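You operate a simulated robot arm through the tools that you are given. There is no shell and no other tool.

You run a simulated robot arm. Do the job below in one go: nothing can be reset, and whatever is moved stays where it is left.

TASK
Twist the purple rod till the counter shows 3, then rack it.
Fine: it goes in the small rod rack; open the latch before it comes out and turn the dial back to 0.
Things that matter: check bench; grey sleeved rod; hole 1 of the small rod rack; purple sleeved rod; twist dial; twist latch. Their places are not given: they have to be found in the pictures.

Only the result counts: the job must be done as asked and must still hold three seconds after the hand-in. Knocking over, shifting, dropping, spilling or breaking anything else fails it.

THE ROBOT
A 7-joint arm with a three-finger gripper, fixed in place. Base frame: the origin is at the foot of the arm, x ahead of it, y to its left, z up. Lengths are in mm, angles in rad, forces in N, time in s.
Its first joint turns from -2.897 to 2.897 rad. Payload 2.69 kg.
The TCP is the grasp point between the finger pads, 30 mm short of the fingertips. In the tool frame z runs along the fingers and y along their closing line. Largest opening 128 mm; the body of the gripper starts 117 mm behind the TCP.
Orientation is that of the tool frame in the base frame, as a unit quaternion [x, y, z, w]. With the fingers straight down and closing along the base's y, the tool's x points along the base's -x, its y along +y and its z along -z.

THE INTERFACE
- The arm moves only by the tool send_rows. Its argument "motion" is a list of rows, each a list of 7 numbers: the shift along the tool's x, y, z in units of 150 mm (1.0 is 150 mm), then the turn, a rotation vector about the tool's x, y, z in units of 45 degrees (1.0 is 45 degrees), then the finger opening in mm, from 0 to 128. In form: [[dx, dy, dz, rx, ry, rz, grip], ...]. A call has 1 to 20 rows; each row is the pose to reach, as a shift and turn from the pose commanded when the call began, along the tool's axes at that moment. A call with a number of a shift or a turn outside -1 to 1 is refused whole. Each row takes 0.2 s and may step no farther than 50 mm and 0.15 rad from the row before; otherwise, or with a gripper value out of range, the whole call is refused. A pose out of reach is approached as far as the arm can. The call stops where the force on the tool passes 90 N (or 10 N more than at its start, if that is more) or the arm is blocked; 0.2 s more then pass. The fingers move at their own pace and stop on an object; they squeeze with about 41 N. The grip force told is the motor's: it shows also when the fingers shut on nothing. Time passes only in rows, and 0.2 s behind the last, so rows that repeat a pose let the fingers close. The reply holds the time, the measured pose of the TCP, the force on the tool along the base axes, the opening and the grip force, in the units named above and with some noise, with the torque about the TCP (base axes, N m) and any sound that the robot's microphone picked up.
- Cameras (640 x 400 px; columns grow to the right, rows downward): "scene" is fixed at [49.8, -503.6, 1659.3]; the picture's right is [0.45, -0.89, 0.00], its down [-0.70, -0.35, -0.62] and it looks along [0.56, 0.28, -0.78] (base axes); focal length 348 px, centre (320, 200). "wrist" rides on the gripper at [58, 54, -131] in the tool frame; the picture's right is [-0.68, 0.74, 0.00], its down [-0.62, -0.57, -0.55] and it looks along [-0.40, -0.37, 0.84] (tool axes); focal length 234 px, centre (320, 200).
- get_image(camera): a new picture of that camera. It takes no simulated time.
- raise_lower(by): slides the trunk up (or, below 0, down) by that many mm; the arm rides with it, the base frame stays. It gives what a move gives, with no picture.
- probe_pixels(camera, pixels): for up to 12 pixels [column, row] of the newest picture of that camera ("zoom" is the newest enlarged one), the place [x, y, z] in the base frame of the surface seen there, good to about 2 mm. It takes no simulated time.
- inspect(camera, box): a new picture of the part [left, top, right, bottom] of that camera's present view, enlarged. It takes no simulated time.
- job_done(): hands the job in; it is judged then, once.

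Leave the gripper open and the arm clear of the work at the hand-in unless told otherwise.

The tools are called after "Emit:" by a JSON object that holds its "api" and its "payload". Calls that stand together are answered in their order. send_rows: Moves the arm, as the interface text tells. Its arguments: {"type":"object","properties":{"motion":{"type":"array","items":{"type":"array","items":{"type":"number"}}}},"required":["motion"]} The other tools are called the same way: raise_lower (by) slides the trunk up or down; get_image (camera) takes a picture; probe_pixels (camera, pixels) gives the place of the surface under pixels of a picture; inspect (camera, box) takes an enlarged picture of a part of a camera's view; job_done () hands the job in.

At the start:

```text
time: 0.0
ee_pos: [590.7, -512.8, 1247.6]
orientation: [0.001, 1.0, 0.0, 0.0]
contact_force: [0.2, -0.2, 0.8]
ft_torque: [0.02, -0.02, 0.01]
width: 128.2
grasp_force: 0.1
trunk travel left (down, up): [-150.0, 200.0]
```

scene: 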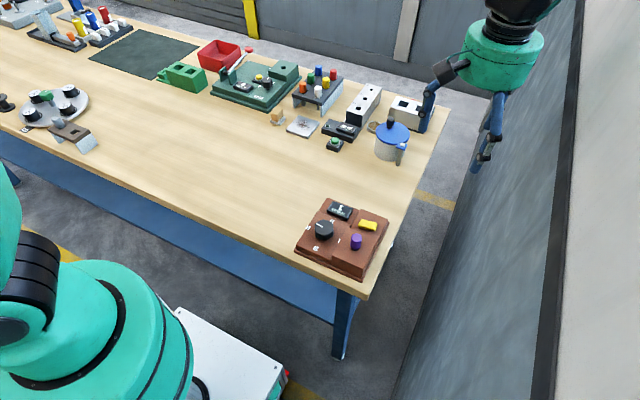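
wrist: 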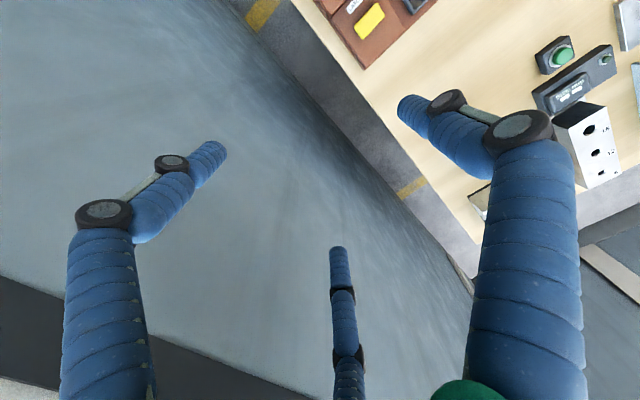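

I see a brown device with a purple item near pixel (340,240), with a black dial and a yellow piece, and several racks. I'll enlarge the interesting parts of the scene view first.

Emit:
{"api": "inspect", "payload": {"camera": "scene", "box": [280, 185, 400, 285]}}

Emit:
{"api": "inspect", "payload": {"camera": "scene", "box": [260, 50, 430, 170]}}

Emit:
{"api": "inspect", "payload": {"camera": "scene", "box": [0, 0, 160, 160]}}

Emit:
{"api": "inspect", "payload": {"camera": "scene", "box": [140, 30, 300, 130]}}

```text
4.00 times, centred on (340, 235) of scene
```

zoom: 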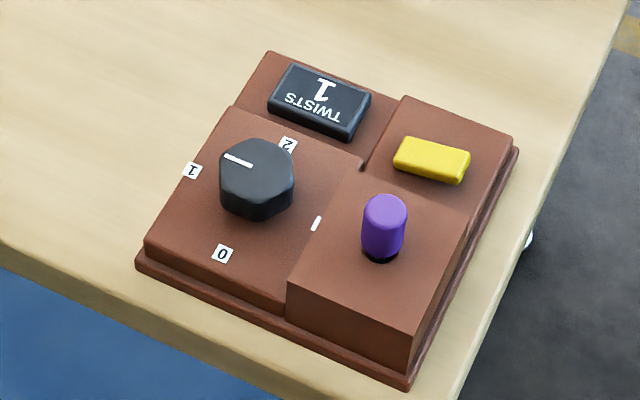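

```text
3.33 times, centred on (345, 110) of scene
```

zoom: 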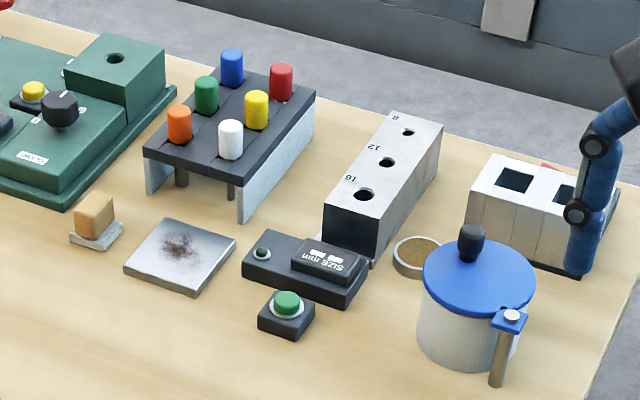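

```text
2.50 times, centred on (80, 80) of scene
```

zoom: 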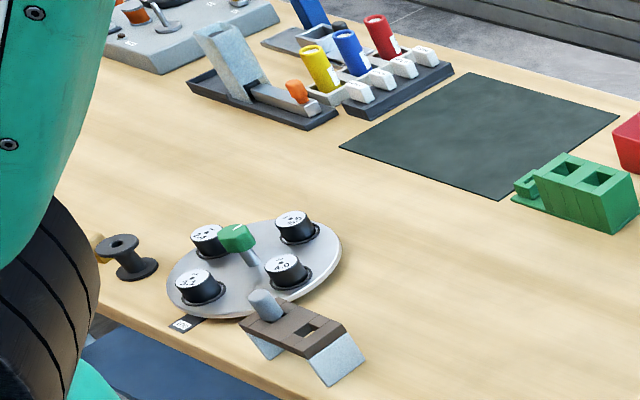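

```text
4.00 times, centred on (220, 80) of scene
```

zoom: 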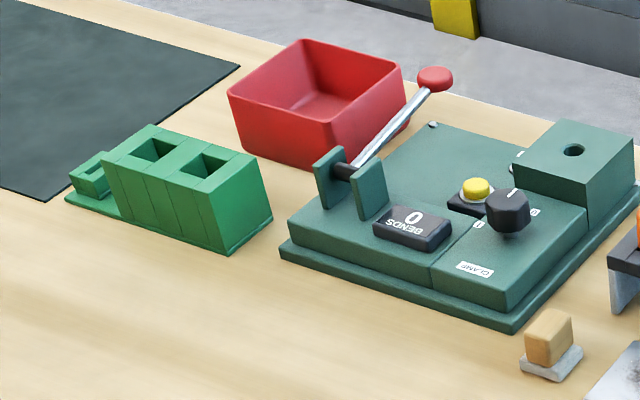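

The brown station holds the purple rod with a "TWISTS 1" counter, a dial (0/1/2 labels) and a yellow latch. I'll enlarge the likely small rack near (75,135) and the station further.

Emit:
{"api": "inspect", "payload": {"camera": "scene", "box": [10, 75, 110, 160]}}

Emit:
{"api": "inspect", "payload": {"camera": "scene", "box": [290, 195, 395, 280]}}

```text
4.71 times, centred on (60, 118) of scene
```

zoom: 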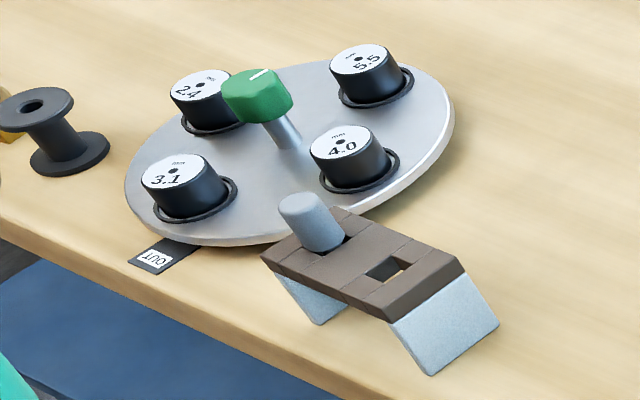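

```text
4.71 times, centred on (342, 238) of scene
```

zoom: 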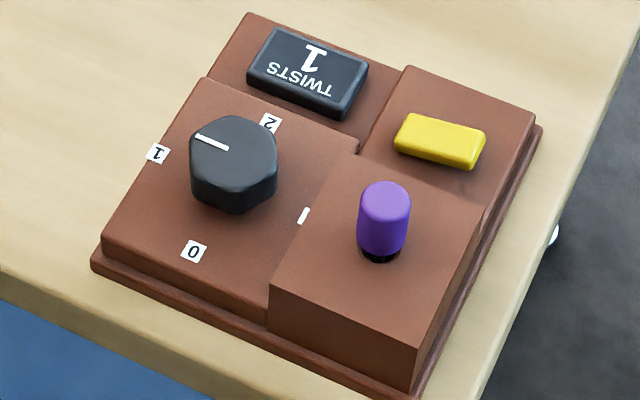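

The last enlarged picture shows the station clearly; I'll probe the dial, pointer line, labels, purple cap, latch, counter and body.

Emit:
{"api": "probe_pixels", "payload": {"camera": "zoom", "pixels": [[233, 150], [198, 135], [226, 148], [158, 154], [270, 122], [193, 251], [303, 215], [383, 192], [440, 130], [440, 150], [307, 72], [335, 270]]}}

Emit:
{"api": "probe_pixels", "payload": {"camera": "scene", "pixels": [[76, 120], [93, 133], [75, 126], [110, 140], [60, 160], [57, 123]]}}

```text
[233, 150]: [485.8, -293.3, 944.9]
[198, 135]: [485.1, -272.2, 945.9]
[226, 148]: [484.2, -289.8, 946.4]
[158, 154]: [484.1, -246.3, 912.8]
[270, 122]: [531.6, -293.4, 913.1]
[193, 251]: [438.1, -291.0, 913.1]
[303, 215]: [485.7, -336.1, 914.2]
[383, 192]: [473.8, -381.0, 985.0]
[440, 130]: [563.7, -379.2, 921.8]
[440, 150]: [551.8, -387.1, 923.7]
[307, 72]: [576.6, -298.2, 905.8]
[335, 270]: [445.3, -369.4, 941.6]
```

```text
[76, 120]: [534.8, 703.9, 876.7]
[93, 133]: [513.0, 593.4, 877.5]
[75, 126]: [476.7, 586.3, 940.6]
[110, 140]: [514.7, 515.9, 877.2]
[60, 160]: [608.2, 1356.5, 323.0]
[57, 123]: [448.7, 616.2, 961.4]
```

The dial centre is at about (485,-293), its pointer at +y on label 1; 2 lies at +x, 0 at -x and 3 presumably at -y. The purple cap is at about (474,-381), top z 985. I'll move the arm above the station to get a closer wrist view.

Emit:
{"api": "send_rows", "payload": {"motion": [[0.12, 0.2, 0.1, 0, 0, 0, 128], [0.24, 0.4, 0.2, 0, 0, 0, 128], [0.36, 0.6, 0.3, 0, 0, 0, 128], [0.48, 0.8, 0.4, 0, 0, 0, 128], [0.6, 1.0, 0.5, 0, 0, 0, 128]]}}

Emit:
{"api": "get_image", "payload": {"camera": "wrist"}}

```text
time: 1.2
ee_pos: [499.3, -358.4, 1174.1]
orientation: [0.0, 1.0, 0.0, 0.0]
contact_force: [1.4, -0.6, 0.5]
ft_torque: [-0.02, 0.01, -0.02]
width: 128.1
grasp_force: 0.1
trunk travel left (down, up): [-150.0, 200.0]
```

```text
taken
```

wrist: 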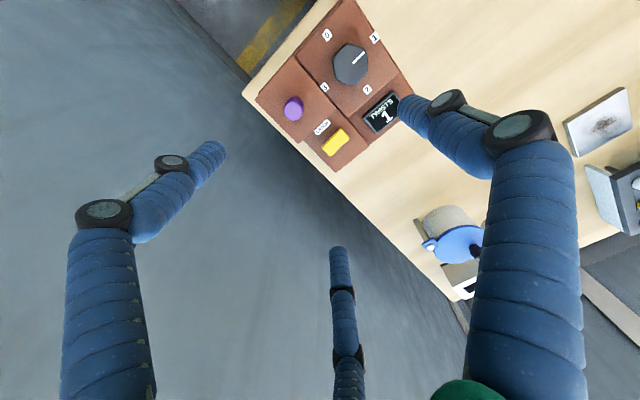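

The wrist view shows the station at the upper centre. I'll enlarge it, and also look at the gripper from the scene camera.

Emit:
{"api": "inspect", "payload": {"camera": "wrist", "box": [230, 0, 430, 180]}}

Emit:
{"api": "get_image", "payload": {"camera": "scene"}}

```text
2.22 times, centred on (330, 90) of wrist
```

zoom: 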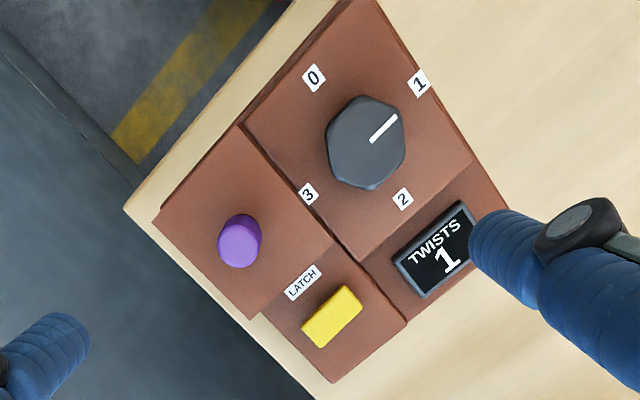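

```text
taken
```

scene: 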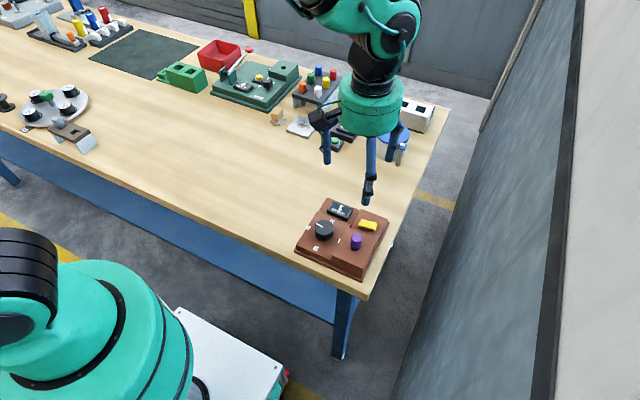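

The fingers look like three blue ones in the wrist picture rather than two, so I'll probe their surface points to find out where they really sit, along with labels and the latch on the zoomed picture.

Emit:
{"api": "probe_pixels", "payload": {"camera": "wrist", "pixels": [[340, 255], [343, 320], [210, 155], [165, 205], [410, 110], [460, 145], [100, 300], [530, 280]]}}

Emit:
{"api": "probe_pixels", "payload": {"camera": "zoom", "pixels": [[366, 140], [365, 97], [392, 120], [309, 193], [404, 198], [314, 77], [419, 82], [239, 240], [303, 281], [333, 316], [352, 292], [312, 335]]}}

Emit:
{"api": "inspect", "payload": {"camera": "scene", "box": [300, 70, 440, 220]}}

```text
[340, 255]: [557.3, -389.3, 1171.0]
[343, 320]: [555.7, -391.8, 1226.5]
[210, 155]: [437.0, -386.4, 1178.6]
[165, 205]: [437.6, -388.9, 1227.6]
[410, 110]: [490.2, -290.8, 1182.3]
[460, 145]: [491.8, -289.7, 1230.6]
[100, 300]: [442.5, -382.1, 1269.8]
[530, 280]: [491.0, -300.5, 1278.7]
```

```text
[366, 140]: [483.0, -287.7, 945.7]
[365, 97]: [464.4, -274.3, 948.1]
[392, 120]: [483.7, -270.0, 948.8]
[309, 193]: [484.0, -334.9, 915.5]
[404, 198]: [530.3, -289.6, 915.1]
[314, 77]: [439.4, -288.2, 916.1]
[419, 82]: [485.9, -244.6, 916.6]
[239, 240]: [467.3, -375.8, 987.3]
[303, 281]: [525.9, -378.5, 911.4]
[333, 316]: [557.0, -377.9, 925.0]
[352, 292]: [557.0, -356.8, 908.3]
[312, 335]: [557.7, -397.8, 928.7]
```

```text
2.67 times, centred on (370, 145) of scene
```

zoom: 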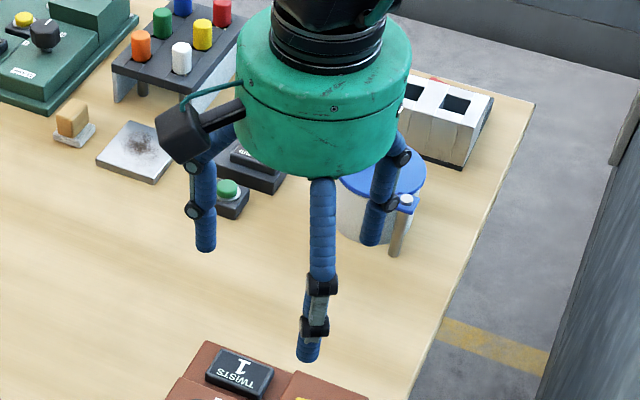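

The gripper looks like a three-finger hand about the TCP, so I'll leave clearance all round. Now zooming the wrist view closely on the latch (333,142), the rod (293,108) and the dial.

Emit:
{"api": "inspect", "payload": {"camera": "wrist", "box": [300, 110, 364, 160]}}

Emit:
{"api": "inspect", "payload": {"camera": "wrist", "box": [260, 70, 340, 130]}}

Emit:
{"api": "inspect", "payload": {"camera": "scene", "box": [345, 205, 393, 245]}}

```text
8.00 times, centred on (332, 135) of wrist
```

zoom: 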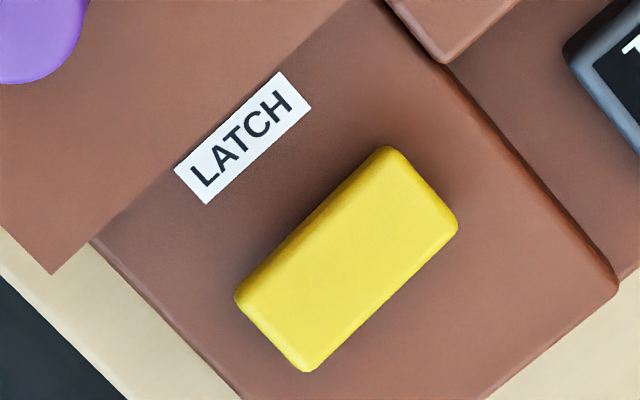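

```text
6.67 times, centred on (300, 100) of wrist
```

zoom: 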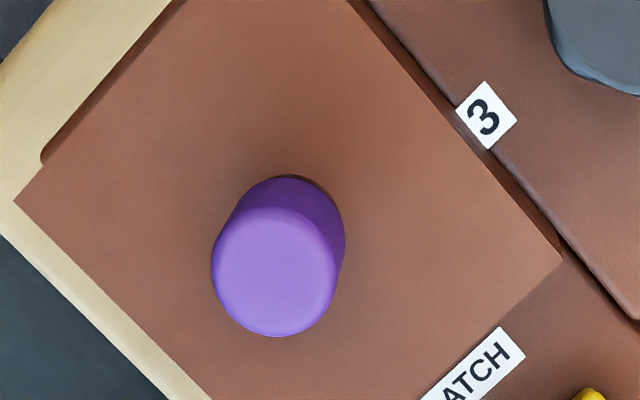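

```text
10.00 times, centred on (369, 225) of scene
```

zoom: 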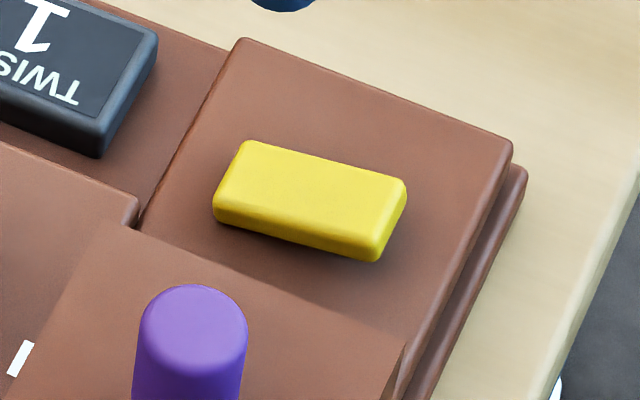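

The latch is a plain yellow bar at about (557,-378), and label 3 is at (484,-335), so the dial centre is about (485,-290.7). I'll hold still for two rows while narrowing the fingers to 66 mm, to check the measured pose.

Emit:
{"api": "send_rows", "payload": {"motion": [[0, 0, 0, 0, 0, 0, 66], [0, 0, 0, 0, 0, 0, 66]]}}

Emit:
{"api": "get_image", "payload": {"camera": "wrist"}}

```text
time: 1.8
ee_pos: [500.4, -358.8, 1175.2]
orientation: [0.001, 1.0, 0.001, 0.0]
contact_force: [-0.2, -0.7, -0.4]
ft_torque: [0.01, -0.01, -0.01]
width: 66.1
grasp_force: 0.1
trunk travel left (down, up): [-150.0, 200.0]
```

```text
taken
```

wrist: 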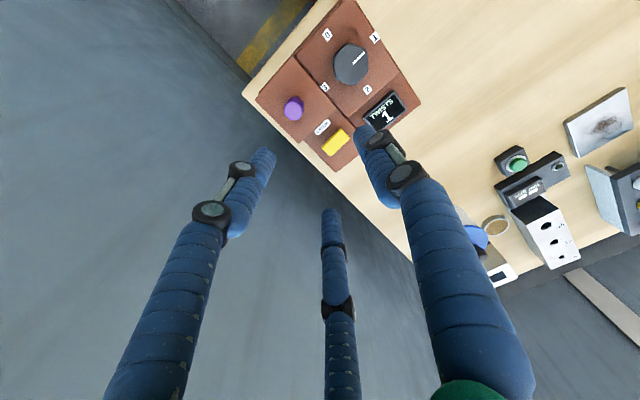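

Pose noise is about 1 mm. I'll move above the dial (485,-291), at z about 1090, with a -45° turn about the tool axis, then another -45°.

Emit:
{"api": "send_rows", "payload": {"motion": [[0.017, 0.076, 0.09, 0, 0, -0.1667, 66], [0.034, 0.151, 0.18, 0, 0, -0.3333, 66], [0.051, 0.227, 0.28, 0, 0, -0.5, 66], [0.069, 0.303, 0.37, 0, 0, -0.6667, 66], [0.086, 0.378, 0.46, 0, 0, -0.8333, 66], [0.103, 0.454, 0.55, 0, 0, -1.0, 66]]}}

Emit:
{"api": "send_rows", "payload": {"motion": [[0, 0, 0, 0, 0, -0.1667, 66], [0, 0, 0, 0, 0, -0.3333, 66], [0, 0, 0, 0, 0, -0.5, 66], [0, 0, 0, 0, 0, -0.6667, 66], [0, 0, 0, 0, 0, -0.8333, 66], [0, 0, 0, 0, 0, -1.0, 66]]}}

Emit:
{"api": "get_image", "payload": {"camera": "wrist"}}

Emit:
{"api": "get_image", "payload": {"camera": "scene"}}

```text
time: 3.2
ee_pos: [484.2, -293.2, 1090.1]
orientation: [-0.384, 0.923, 0.0, -0.001]
contact_force: [0.5, -0.2, 0.0]
ft_torque: [-0.01, -0.02, -0.01]
width: 65.9
grasp_force: 0.1
trunk travel left (down, up): [-150.0, 200.0]
```

```text
time: 4.6
ee_pos: [485.3, -293.0, 1090.9]
orientation: [0.708, -0.706, 0.0, 0.001]
contact_force: [-0.9, -1.3, -0.1]
ft_torque: [0.01, 0.0, -0.04]
width: 66.1
grasp_force: 0.1
trunk travel left (down, up): [-150.0, 200.0]
```

```text
taken
```

wrist: 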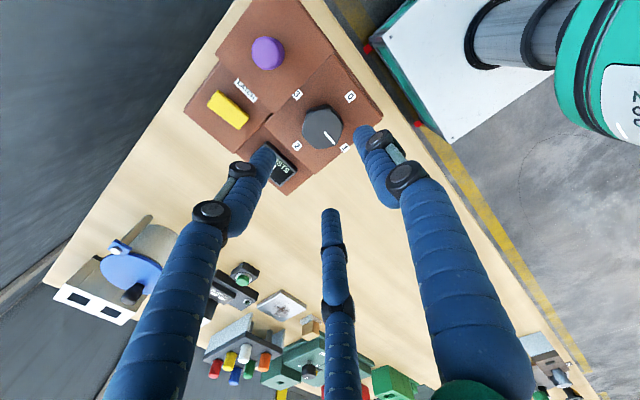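

```text
taken
```

scene: 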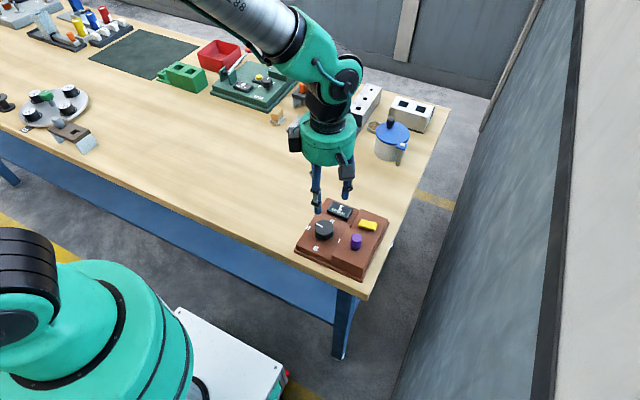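

The fingers are now turned so the closing line is along x. I'll zoom on the dial in the wrist view to refine its centre.

Emit:
{"api": "inspect", "payload": {"camera": "wrist", "box": [280, 85, 370, 165]}}

```text
5.00 times, centred on (325, 125) of wrist
```

zoom: 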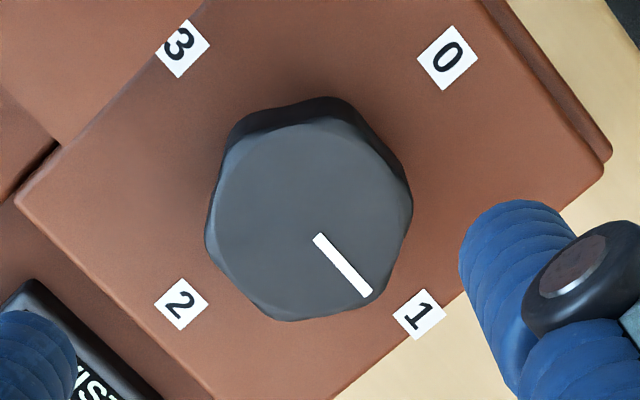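

The dial is a seven- or eight-sided knob with its pointer on 1. I'll probe its edges and pointer ends, and the block edge by label 3.

Emit:
{"api": "probe_pixels", "payload": {"camera": "zoom", "pixels": [[212, 225], [405, 215], [330, 123], [288, 314], [318, 236], [368, 292], [308, 215], [180, 45], [447, 58], [420, 314], [180, 304], [110, 60]]}}

```text
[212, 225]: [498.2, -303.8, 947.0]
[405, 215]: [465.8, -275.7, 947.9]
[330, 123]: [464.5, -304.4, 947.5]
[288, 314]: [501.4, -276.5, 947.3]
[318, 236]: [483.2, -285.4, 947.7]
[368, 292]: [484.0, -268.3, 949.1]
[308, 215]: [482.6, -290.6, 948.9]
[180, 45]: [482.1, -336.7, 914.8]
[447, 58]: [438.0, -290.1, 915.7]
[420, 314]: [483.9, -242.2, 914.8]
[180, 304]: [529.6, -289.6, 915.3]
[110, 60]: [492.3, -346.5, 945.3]
```

The dial centre comes out at about (483.5,-290). I'll correct by 3 mm, then come down so that the tips stop about 8 mm above the housing (TCP z about 953).

Emit:
{"api": "send_rows", "payload": {"motion": [[-0.0207, 0.0087, 0.2, 0, 0, 0, 66], [-0.0207, 0.0087, 0.4, 0, 0, 0, 66], [-0.0207, 0.0087, 0.55, 0, 0, 0, 66], [-0.0207, 0.0087, 0.68, 0, 0, 0, 66], [-0.0207, 0.0087, 0.8, 0, 0, 0, 66], [-0.0207, 0.0087, 0.87, 0, 0, 0, 66], [-0.0207, 0.0087, 0.917, 0, 0, 0, 66]]}}

Emit:
{"api": "get_image", "payload": {"camera": "wrist"}}

Emit:
{"api": "inspect", "payload": {"camera": "scene", "box": [280, 165, 400, 285]}}

```text
time: 6.2
ee_pos: [485.7, -290.7, 951.5]
orientation: [0.707, -0.707, 0.0, 0.0]
contact_force: [0.2, 0.1, 0.2]
ft_torque: [-0.03, 0.02, -0.04]
width: 66.2
grasp_force: 0.1
trunk travel left (down, up): [-150.0, 200.0]
```

```text
taken
```

wrist: 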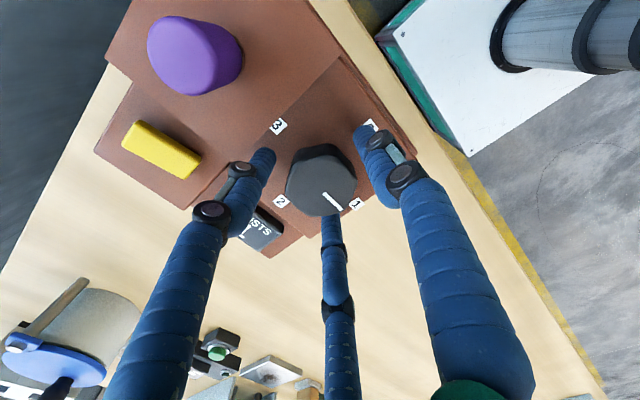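

```text
3.33 times, centred on (340, 225) of scene
```

zoom: 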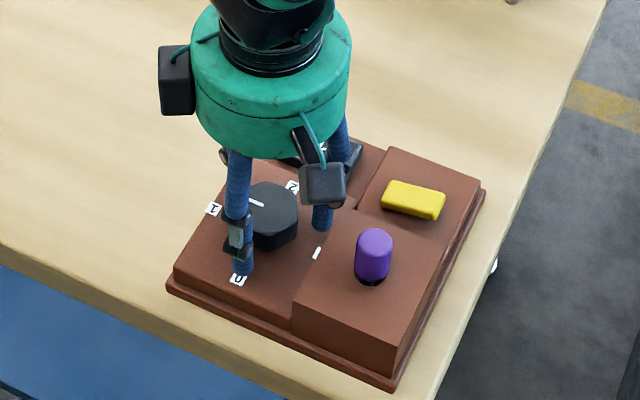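

The fingers stand round the dial without touching anything. I'll close on it.

Emit:
{"api": "send_rows", "payload": {"motion": [[0, 0, 0, 0, 0, 0, 0], [0, 0, 0, 0, 0, 0, 0], [0, 0, 0, 0, 0, 0, 0]]}}

Emit:
{"api": "get_image", "payload": {"camera": "wrist"}}

```text
time: 7.0
ee_pos: [485.4, -289.6, 951.8]
orientation: [0.708, -0.706, 0.0, 0.0]
contact_force: [6.7, 16.8, 0.3]
ft_torque: [0.69, -0.4, 0.05]
width: 46.8
grasp_force: 45.3
trunk travel left (down, up): [-150.0, 200.0]
```

```text
taken
```

wrist: 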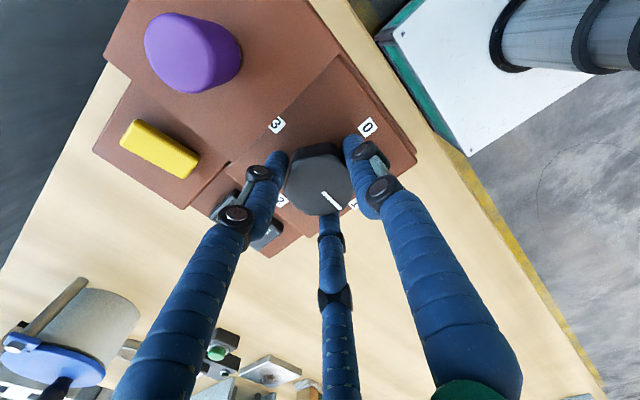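

The dial is gripped (opening 46.8, grip 45 N). Now I turn +45° about the tool axis (clockwise from above, 1 towards 2).

Emit:
{"api": "send_rows", "payload": {"motion": [[0, 0, 0, 0, 0, 0.1667, 0], [0, 0, 0, 0, 0, 0.3333, 0], [0, 0, 0, 0, 0, 0.5, 0], [0, 0, 0, 0, 0, 0.6667, 0], [0, 0, 0, 0, 0, 0.8333, 0], [0, 0, 0, 0, 0, 1.0, 0]]}}

Emit:
{"api": "inspect", "payload": {"camera": "scene", "box": [280, 165, 400, 285]}}

Emit:
{"api": "get_image", "payload": {"camera": "wrist"}}

```text
time: 8.4
ee_pos: [484.8, -290.3, 951.7]
orientation: [-0.382, 0.924, 0.001, -0.001]
contact_force: [15.6, 16.3, -27.1]
ft_torque: [0.34, -0.24, 0.04]
width: 47.0
grasp_force: 45.1
trunk travel left (down, up): [-150.0, 200.0]
```

```text
3.33 times, centred on (340, 225) of scene
```

zoom: 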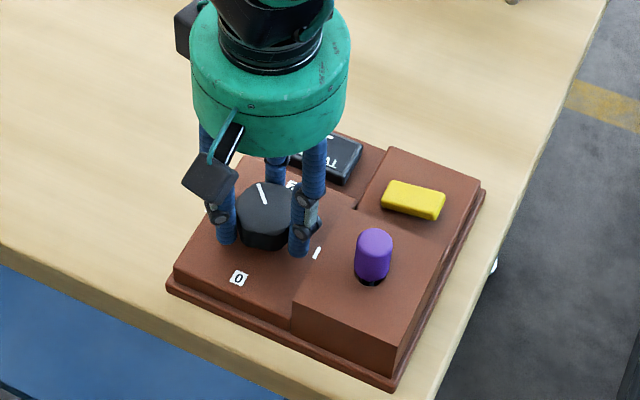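

```text
taken
```

wrist: 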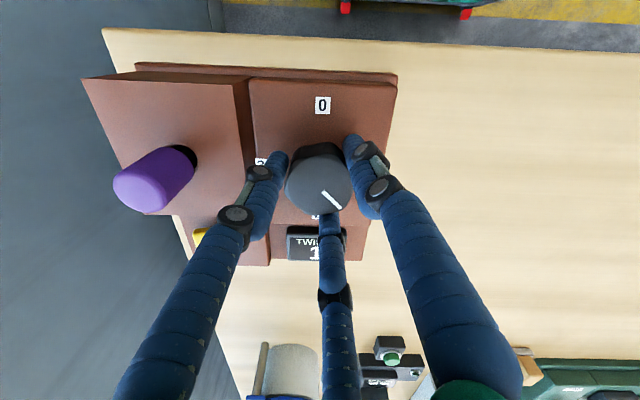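

The dial turns with the hand; the pointer is halfway between 1 and 2. I'll go another +45°.

Emit:
{"api": "send_rows", "payload": {"motion": [[0, 0, 0, 0, 0, 0.1667, 0], [0, 0, 0, 0, 0, 0.3333, 0], [0, 0, 0, 0, 0, 0.5, 0], [0, 0, 0, 0, 0, 0.6667, 0], [0, 0, 0, 0, 0, 0.8333, 0], [0, 0, 0, 0, 0, 1.0, 0]]}}

Emit:
{"api": "inspect", "payload": {"camera": "scene", "box": [280, 165, 400, 285]}}

Emit:
{"api": "get_image", "payload": {"camera": "wrist"}}

```text
time: 9.8
ee_pos: [484.9, -289.3, 952.0]
orientation: [0.001, 1.0, -0.001, 0.001]
contact_force: [14.4, 29.2, -12.0]
ft_torque: [0.92, 0.1, -0.01]
width: 47.0
grasp_force: 44.7
trunk travel left (down, up): [-150.0, 200.0]
```

```text
3.33 times, centred on (340, 225) of scene
```

zoom: 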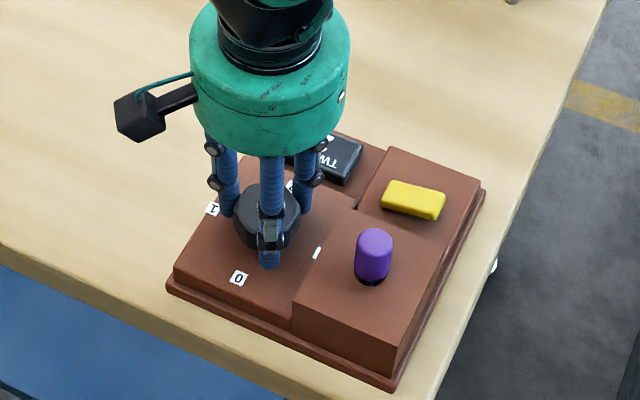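

```text
taken
```

wrist: 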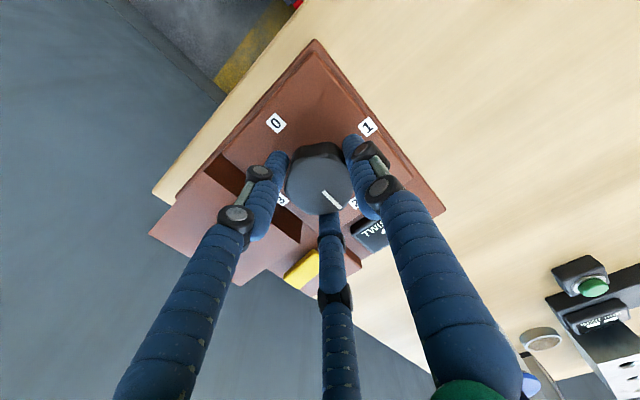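

The pointer should be on 2 now. I'll zoom on the counter in the wrist view around (368,235).

Emit:
{"api": "inspect", "payload": {"camera": "wrist", "box": [340, 205, 404, 255]}}

Emit:
{"api": "inspect", "payload": {"camera": "wrist", "box": [260, 130, 380, 220]}}

```text
8.00 times, centred on (372, 230) of wrist
```

zoom: 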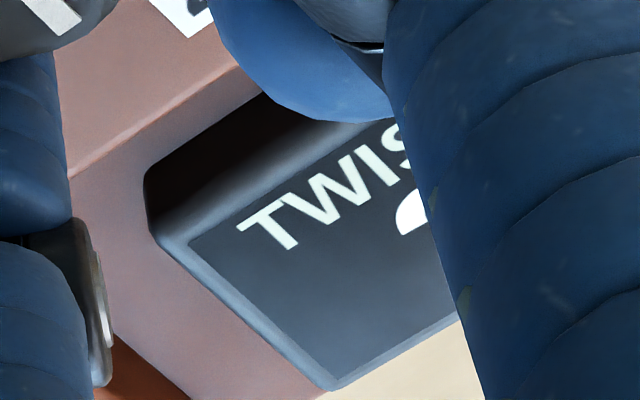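

```text
4.44 times, centred on (320, 175) of wrist
```

zoom: 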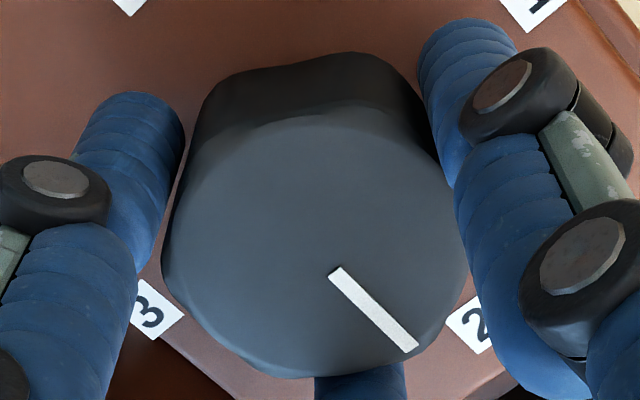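

The counter's visible stroke fits a "2". I'll turn another +45°.

Emit:
{"api": "send_rows", "payload": {"motion": [[0, 0, 0, 0, 0, 0.1667, 0], [0, 0, 0, 0, 0, 0.3333, 0], [0, 0, 0, 0, 0, 0.5, 0], [0, 0, 0, 0, 0, 0.6667, 0], [0, 0, 0, 0, 0, 0.8333, 0], [0, 0, 0, 0, 0, 1.0, 0]]}}

Emit:
{"api": "inspect", "payload": {"camera": "scene", "box": [280, 165, 400, 285]}}

Emit:
{"api": "get_image", "payload": {"camera": "wrist"}}

```text
time: 11.2
ee_pos: [485.2, -289.6, 952.0]
orientation: [0.383, 0.924, -0.001, -0.001]
contact_force: [14.0, 21.3, -24.7]
ft_torque: [0.48, -0.13, 0.06]
width: 47.1
grasp_force: 45.0
trunk travel left (down, up): [-150.0, 200.0]
```

```text
3.33 times, centred on (340, 225) of scene
```

zoom: 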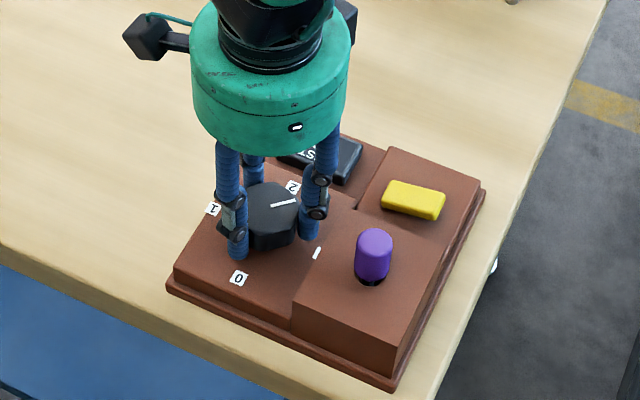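

```text
taken
```

wrist: 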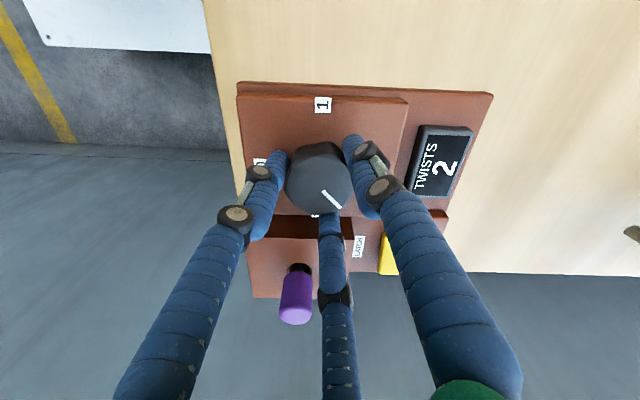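

The counter shows 2, with the dial halfway from 2 to 3. I'll turn the last +45°.

Emit:
{"api": "send_rows", "payload": {"motion": [[0, 0, 0, 0, 0, 0.1667, 0], [0, 0, 0, 0, 0, 0.3333, 0], [0, 0, 0, 0, 0, 0.5, 0], [0, 0, 0, 0, 0, 0.6667, 0], [0, 0, 0, 0, 0, 0.8333, 0], [0, 0, 0, 0, 0, 1.0, 0]]}}

Emit:
{"api": "inspect", "payload": {"camera": "scene", "box": [280, 165, 400, 285]}}

Emit:
{"api": "get_image", "payload": {"camera": "wrist"}}

```text
time: 12.6
ee_pos: [485.3, -290.3, 954.0]
orientation: [0.707, 0.707, 0.0, 0.001]
contact_force: [16.9, 16.1, -21.4]
ft_torque: [0.25, -0.43, 0.48]
width: 47.4
grasp_force: 44.7
trunk travel left (down, up): [-150.0, 200.0]
```

```text
3.33 times, centred on (340, 225) of scene
```

zoom: 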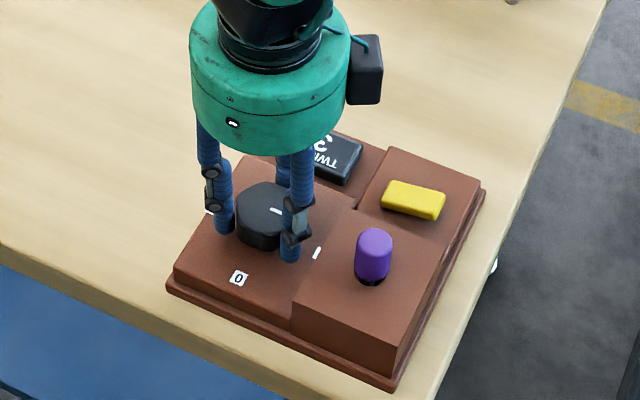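

```text
taken
```

wrist: 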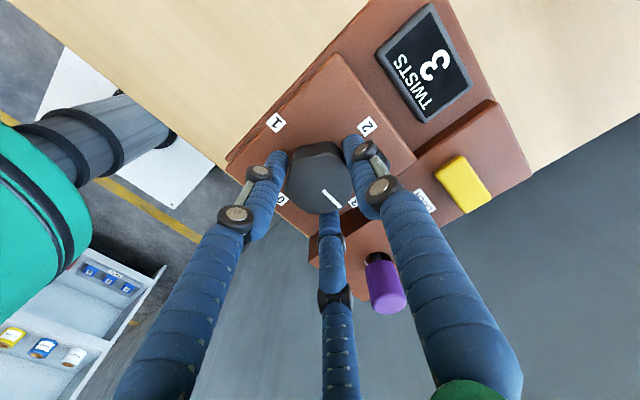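

The counter reads 3 and the pointer is on 3. I'll open the fingers to 66 mm and then rise straight up.

Emit:
{"api": "send_rows", "payload": {"motion": [[0, 0, 0, 0, 0, 0, 66], [0, 0, 0, 0, 0, 0, 66]]}}

Emit:
{"api": "send_rows", "payload": {"motion": [[0, 0, -0.1, 0, 0, 0, 66], [0, 0, -0.25, 0, 0, 0, 66], [0, 0, -0.5, 0, 0, 0, 66], [0, 0, -0.75, 0, 0, 0, 66], [0, 0, -1.0, 0, 0, 0, 66]]}}

Emit:
{"api": "get_image", "payload": {"camera": "wrist"}}

Emit:
{"api": "inspect", "payload": {"camera": "scene", "box": [280, 165, 400, 285]}}

```text
time: 13.2
ee_pos: [484.1, -289.6, 955.1]
orientation: [0.706, 0.708, -0.001, 0.0]
contact_force: [0.2, -0.2, -0.1]
ft_torque: [-0.01, 0.05, 0.0]
width: 66.2
grasp_force: 0.1
trunk travel left (down, up): [-150.0, 200.0]
```

```text
time: 14.4
ee_pos: [482.9, -289.4, 1103.0]
orientation: [0.707, 0.707, 0.0, 0.0]
contact_force: [0.2, 0.4, -0.4]
ft_torque: [0.02, -0.02, 0.0]
width: 65.8
grasp_force: 0.2
trunk travel left (down, up): [-150.0, 200.0]
```

```text
taken
```

wrist: 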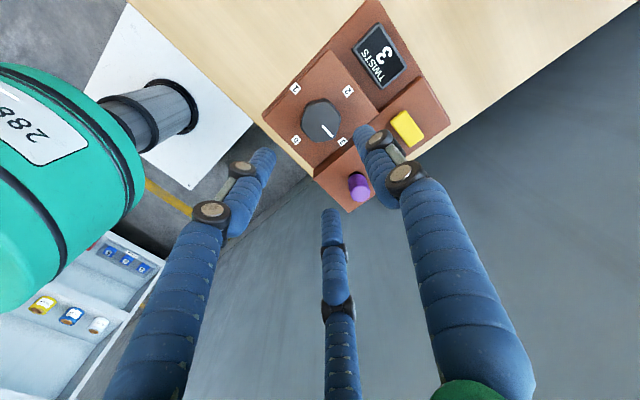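

```text
3.33 times, centred on (340, 225) of scene
```

zoom: 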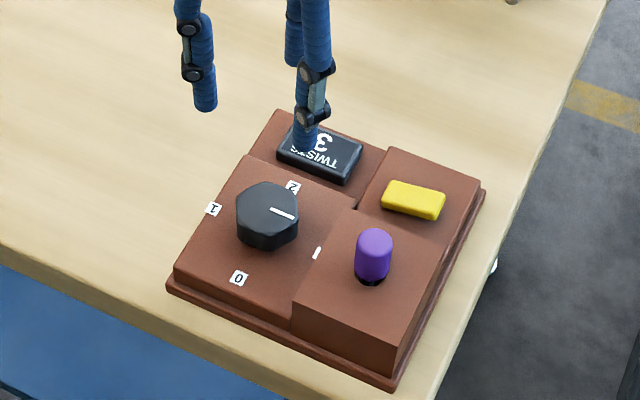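

The counter stays at 3 and the pointer is on 3. Next is the latch; I'll zoom on it at (407,128) in the wrist view for clues on how it moves.

Emit:
{"api": "inspect", "payload": {"camera": "wrist", "box": [370, 90, 450, 150]}}

Emit:
{"api": "inspect", "payload": {"camera": "scene", "box": [352, 208, 384, 234]}}

```text
6.67 times, centred on (410, 120) of wrist
```

zoom: 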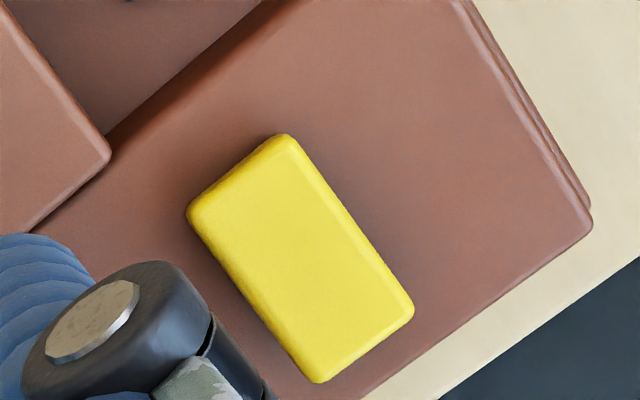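

```text
15.38 times, centred on (368, 221) of scene
```

zoom: 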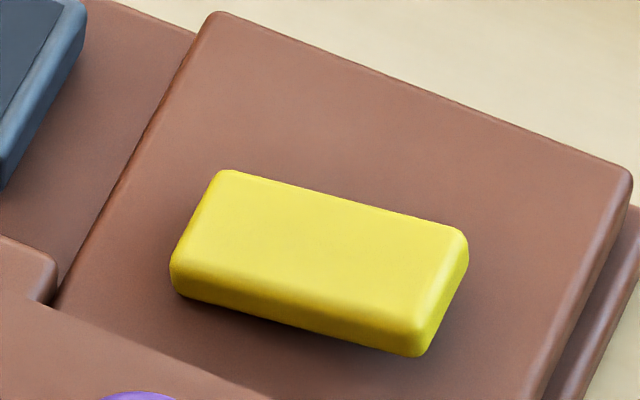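

The latch's edges aren't parallel to the housing, so it may be a tilted rocker. I'll probe heights along it in this enlarged picture.

Emit:
{"api": "probe_pixels", "payload": {"camera": "zoom", "pixels": [[235, 180], [200, 250], [270, 230], [340, 250], [400, 265], [450, 245], [415, 310], [420, 340], [185, 280], [300, 100], [520, 300], [100, 250]]}}

```text
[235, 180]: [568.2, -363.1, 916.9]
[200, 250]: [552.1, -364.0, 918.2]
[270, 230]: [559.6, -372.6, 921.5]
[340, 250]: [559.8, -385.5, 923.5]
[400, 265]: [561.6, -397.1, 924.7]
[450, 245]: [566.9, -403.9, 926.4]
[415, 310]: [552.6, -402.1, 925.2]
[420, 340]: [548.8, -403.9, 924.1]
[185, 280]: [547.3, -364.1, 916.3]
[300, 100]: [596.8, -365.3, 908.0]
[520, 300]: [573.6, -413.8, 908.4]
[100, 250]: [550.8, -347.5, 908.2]
```

The bar tilts: z about 917 at its +y end (y -364) and 926 at its -y end (y -404), so it looks like a rocker whose raised -y end gets pressed. I'll move above (558.5,-398), unwinding the wrist and closing the fingers.

Emit:
{"api": "send_rows", "payload": {"motion": [[-0.12, 0.084, 0, 0, 0, -0.1667, 40], [-0.24, 0.168, 0, 0, 0, -0.3333, 20], [-0.362, 0.252, 0, 0, 0, -0.5, 0], [-0.483, 0.335, 0, 0, 0, -0.6667, 0], [-0.603, 0.419, 0, 0, 0, -0.8333, 0], [-0.724, 0.503, 0, 0, 0, -1.0, 0]]}}

Emit:
{"api": "send_rows", "payload": {"motion": [[0, 0, 0.1, 0, 0, -0.1667, 0], [0, 0, 0.2, 0, 0, -0.3333, 0], [0, 0, 0.3, 0, 0, -0.5, 0], [0, 0, 0.4, 0, 0, -0.6667, 0], [0, 0, 0.4, 0, 0, -0.8333, 0], [0, 0, 0.4, 0, 0, -1.0, 0]]}}

Emit:
{"api": "get_image", "payload": {"camera": "wrist"}}

Emit:
{"api": "inspect", "payload": {"camera": "scene", "box": [300, 155, 420, 265]}}

```text
time: 15.8
ee_pos: [557.7, -400.4, 1102.6]
orientation: [0.381, 0.925, -0.001, 0.001]
contact_force: [0.2, -0.1, 0.7]
ft_torque: [0.01, -0.02, 0.03]
width: 2.2
grasp_force: 31.7
trunk travel left (down, up): [-150.0, 200.0]
```

```text
time: 17.2
ee_pos: [558.2, -398.0, 1043.2]
orientation: [-0.002, 1.0, 0.0, 0.0]
contact_force: [-0.5, -0.9, -0.8]
ft_torque: [0.02, -0.02, -0.01]
width: 2.1
grasp_force: 31.1
trunk travel left (down, up): [-150.0, 200.0]
```

```text
taken
```

wrist: 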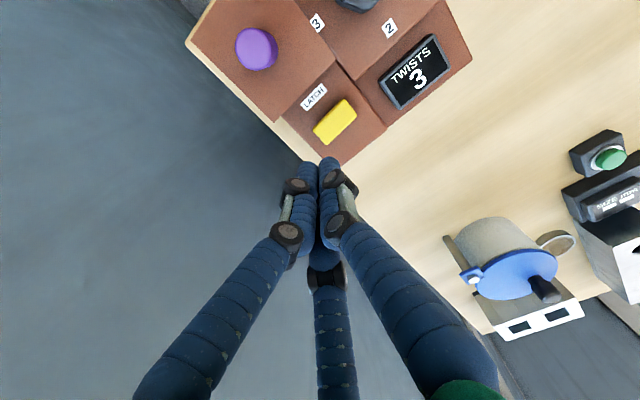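

```text
3.64 times, centred on (360, 210) of scene
```

zoom: 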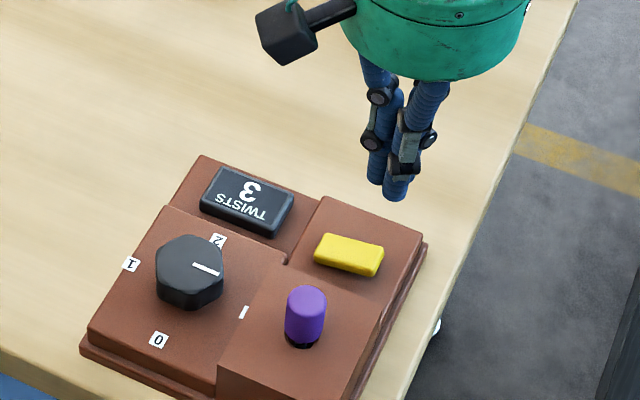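

The fingers are shut and stand above the latch. I'll probe the visible tips to confirm tip height and position relative to the TCP.

Emit:
{"api": "probe_pixels", "payload": {"camera": "wrist", "pixels": [[309, 168], [328, 163], [325, 250], [328, 180], [335, 122], [322, 132], [346, 108]]}}

```text
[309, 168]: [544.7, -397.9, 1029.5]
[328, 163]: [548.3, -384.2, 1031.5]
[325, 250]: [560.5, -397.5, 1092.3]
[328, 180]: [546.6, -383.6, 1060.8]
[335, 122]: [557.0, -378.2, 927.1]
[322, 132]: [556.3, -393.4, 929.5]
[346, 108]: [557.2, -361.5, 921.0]
```

The tips sit about 30 mm below the TCP as told. I'll come down to TCP z about 965 over the raised end (y about -400).

Emit:
{"api": "send_rows", "payload": {"motion": [[0, -0.007, 0.2, 0, 0, 0, 0], [0, -0.013, 0.36, 0, 0, 0, 0], [0, -0.013, 0.46, 0, 0, 0, 0], [0, -0.013, 0.52, 0, 0, 0, 0]]}}

Emit:
{"api": "get_image", "payload": {"camera": "wrist"}}

Emit:
{"api": "inspect", "payload": {"camera": "scene", "box": [320, 175, 410, 250]}}

```text
time: 18.2
ee_pos: [559.3, -401.5, 964.9]
orientation: [-0.001, 1.0, 0.0, 0.0]
contact_force: [-0.2, -0.4, 0.2]
ft_torque: [-0.03, 0.02, 0.02]
width: 2.1
grasp_force: 31.8
trunk travel left (down, up): [-150.0, 200.0]
```

```text
taken
```

wrist: 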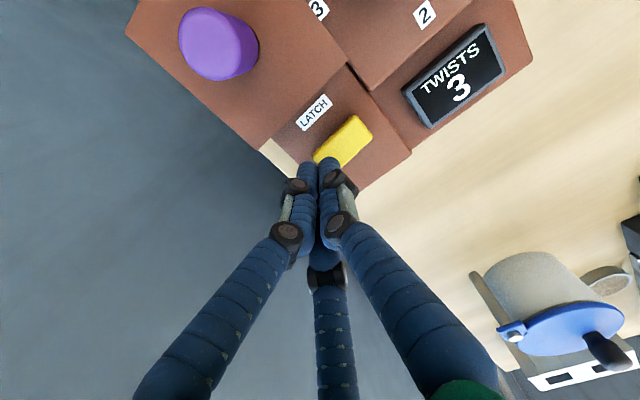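

```text
5.33 times, centred on (365, 212) of scene
```

zoom: 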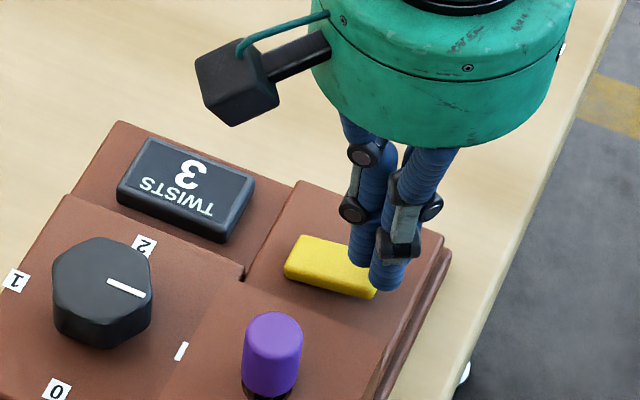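

The tips are just above the raised end. I'll press down in 3 mm steps, 12 mm in all, watching force and sound.

Emit:
{"api": "send_rows", "payload": {"motion": [[0, 0, 0.02, 0, 0, 0, 0], [0, 0, 0.04, 0, 0, 0, 0], [0, 0, 0.06, 0, 0, 0, 0], [0, 0, 0.08, 0, 0, 0, 0]]}}

Emit:
{"api": "inspect", "payload": {"camera": "scene", "box": [320, 175, 410, 250]}}

```text
time: 19.2
ee_pos: [560.1, -402.2, 953.6]
orientation: [-0.001, 1.0, -0.001, 0.0]
contact_force: [-0.4, 0.4, -0.2]
ft_torque: [0.02, 0.01, 0.0]
width: 2.1
grasp_force: 31.7
trunk travel left (down, up): [-150.0, 200.0]
```

```text
5.33 times, centred on (365, 212) of scene
```

zoom: 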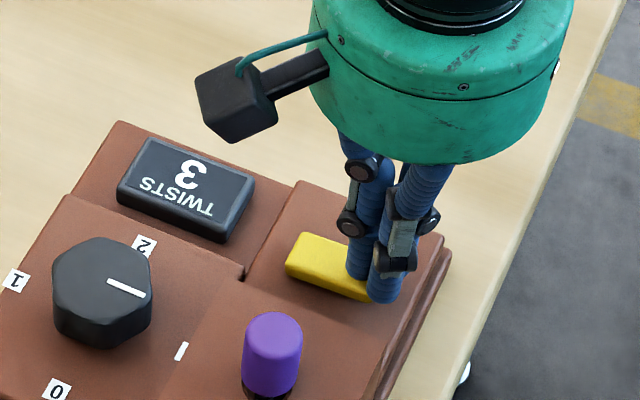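

There is no contact force yet. I'll continue pressing another 9 mm in 3 mm steps.

Emit:
{"api": "send_rows", "payload": {"motion": [[0, 0, 0.02, 0, 0, 0, 0], [0, 0, 0.04, 0, 0, 0, 0], [0, 0, 0.06, 0, 0, 0, 0]]}}

Emit:
{"api": "inspect", "payload": {"camera": "scene", "box": [320, 175, 410, 250]}}

Emit:
{"api": "get_image", "payload": {"camera": "wrist"}}

```text
time: 20.0
ee_pos: [560.6, -403.1, 950.0]
orientation: [-0.002, 1.0, -0.003, 0.003]
contact_force: [-15.0, -0.4, 60.3]
ft_torque: [1.0, 0.43, -0.04]
width: 1.9
grasp_force: 30.9
trunk travel left (down, up): [-150.0, 200.0]
```

```text
5.33 times, centred on (365, 212) of scene
```

zoom: 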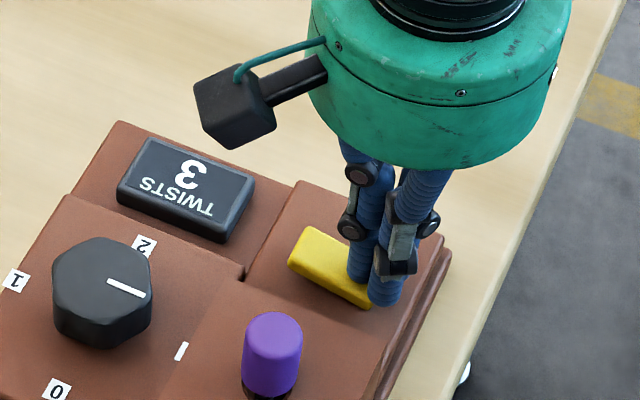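

```text
taken
```

wrist: 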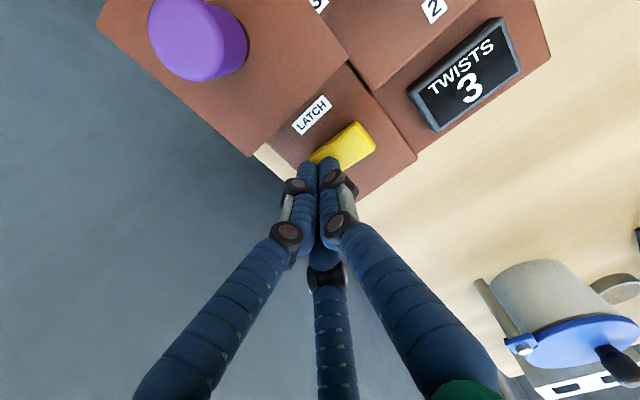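

The rocker tipped: its -y end went down and its +y end came up, with 60 N at the bottom. I'll rise and check that it stays.

Emit:
{"api": "send_rows", "payload": {"motion": [[0, 0, -0.1, 0, 0, 0, 0], [0, 0, -0.3, 0, 0, 0, 0], [0, 0, -0.6, 0, 0, 0, 0], [0, 0, -0.9, 0, 0, 0, 0]]}}

Emit:
{"api": "inspect", "payload": {"camera": "scene", "box": [352, 208, 384, 234]}}

Emit:
{"api": "probe_pixels", "payload": {"camera": "zoom", "pixels": [[235, 170], [270, 230], [340, 250], [400, 280], [440, 265], [410, 310]]}}

Emit:
{"api": "get_image", "payload": {"camera": "wrist"}}

```text
time: 21.0
ee_pos: [559.9, -399.2, 1075.0]
orientation: [-0.002, 1.0, 0.0, -0.001]
contact_force: [-0.8, -0.2, 0.3]
ft_torque: [-0.01, 0.01, 0.01]
width: 1.9
grasp_force: 30.9
trunk travel left (down, up): [-150.0, 200.0]
```

```text
15.38 times, centred on (368, 221) of scene
```

zoom: 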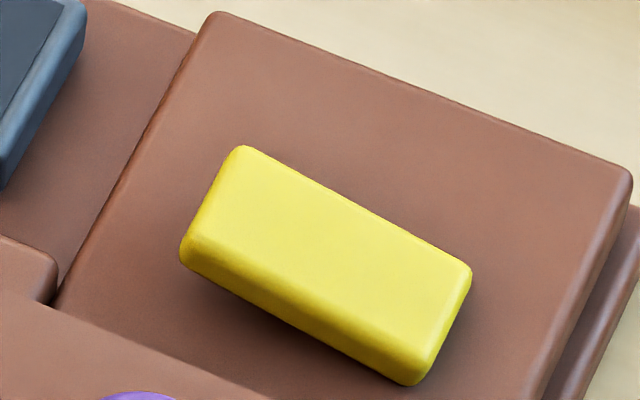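

```text
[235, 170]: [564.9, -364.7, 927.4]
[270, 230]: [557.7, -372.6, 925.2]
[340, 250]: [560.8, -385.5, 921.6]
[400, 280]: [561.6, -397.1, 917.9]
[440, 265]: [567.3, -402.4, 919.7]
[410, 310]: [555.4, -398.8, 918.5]
```

```text
taken
```

wrist: 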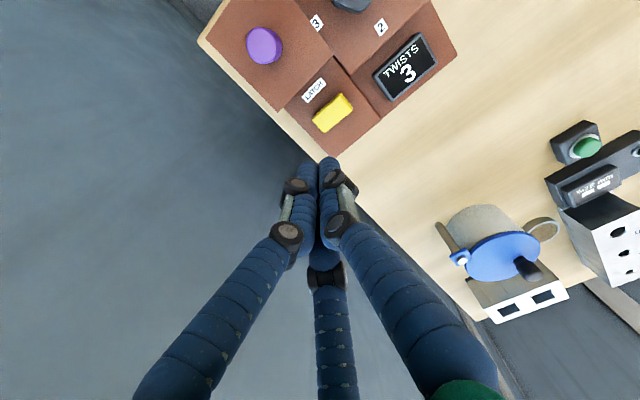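

The latch has flipped and stays flipped (+y end 927, -y end 918), and the counter still reads 3. Now I'll measure the purple cap precisely: zooming the wrist view at (263,45) and the scene view at (356,242).

Emit:
{"api": "inspect", "payload": {"camera": "scene", "box": [336, 225, 376, 257]}}

Emit:
{"api": "probe_pixels", "payload": {"camera": "zoom", "pixels": [[320, 100], [320, 130], [290, 110], [350, 110], [320, 200], [320, 260], [280, 180], [360, 180], [200, 200], [440, 300]]}}

Emit:
{"api": "inspect", "payload": {"camera": "wrist", "box": [223, 20, 303, 70]}}

```text
12.50 times, centred on (356, 241) of scene
```

zoom: 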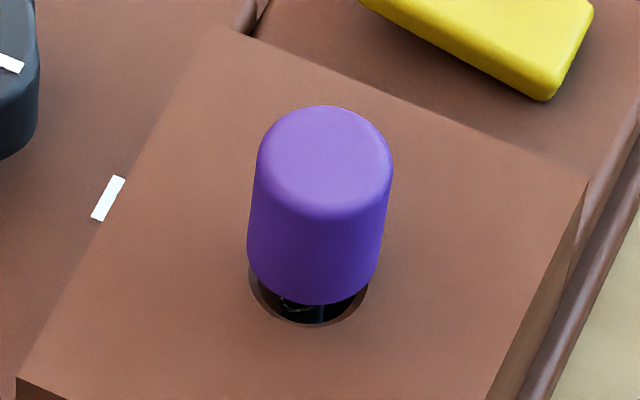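

```text
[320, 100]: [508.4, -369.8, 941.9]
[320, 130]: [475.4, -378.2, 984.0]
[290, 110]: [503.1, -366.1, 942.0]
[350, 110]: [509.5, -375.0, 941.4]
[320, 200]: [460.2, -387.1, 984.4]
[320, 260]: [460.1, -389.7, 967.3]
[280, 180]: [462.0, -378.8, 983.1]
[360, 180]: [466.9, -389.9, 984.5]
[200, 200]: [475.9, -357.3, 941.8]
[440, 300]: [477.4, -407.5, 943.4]
```

```text
8.00 times, centred on (263, 45) of wrist
```

zoom: 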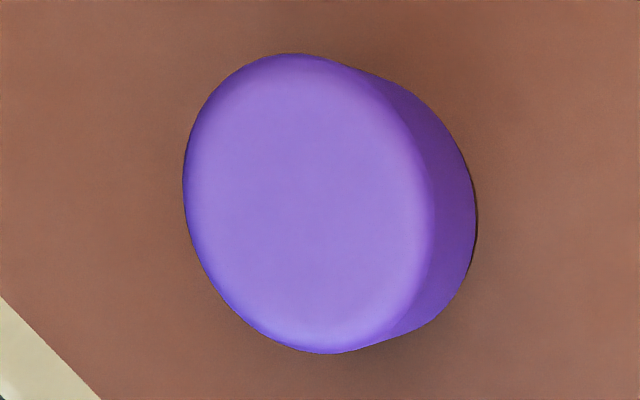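

The cap is about 25 mm across, its bottom just above a round hole with the dark rod going in. I'll probe the top-face edges in this wrist zoom.

Emit:
{"api": "probe_pixels", "payload": {"camera": "zoom", "pixels": [[310, 205], [200, 190], [420, 215], [300, 75], [325, 335], [215, 110], [400, 310], [470, 230], [80, 80], [560, 320]]}}

```text
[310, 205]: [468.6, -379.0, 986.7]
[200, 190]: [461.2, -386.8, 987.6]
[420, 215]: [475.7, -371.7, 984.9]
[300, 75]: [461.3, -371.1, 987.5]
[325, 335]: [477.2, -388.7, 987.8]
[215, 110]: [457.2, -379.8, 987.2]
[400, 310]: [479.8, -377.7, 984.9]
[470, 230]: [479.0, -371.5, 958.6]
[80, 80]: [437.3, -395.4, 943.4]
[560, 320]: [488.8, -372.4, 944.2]
```

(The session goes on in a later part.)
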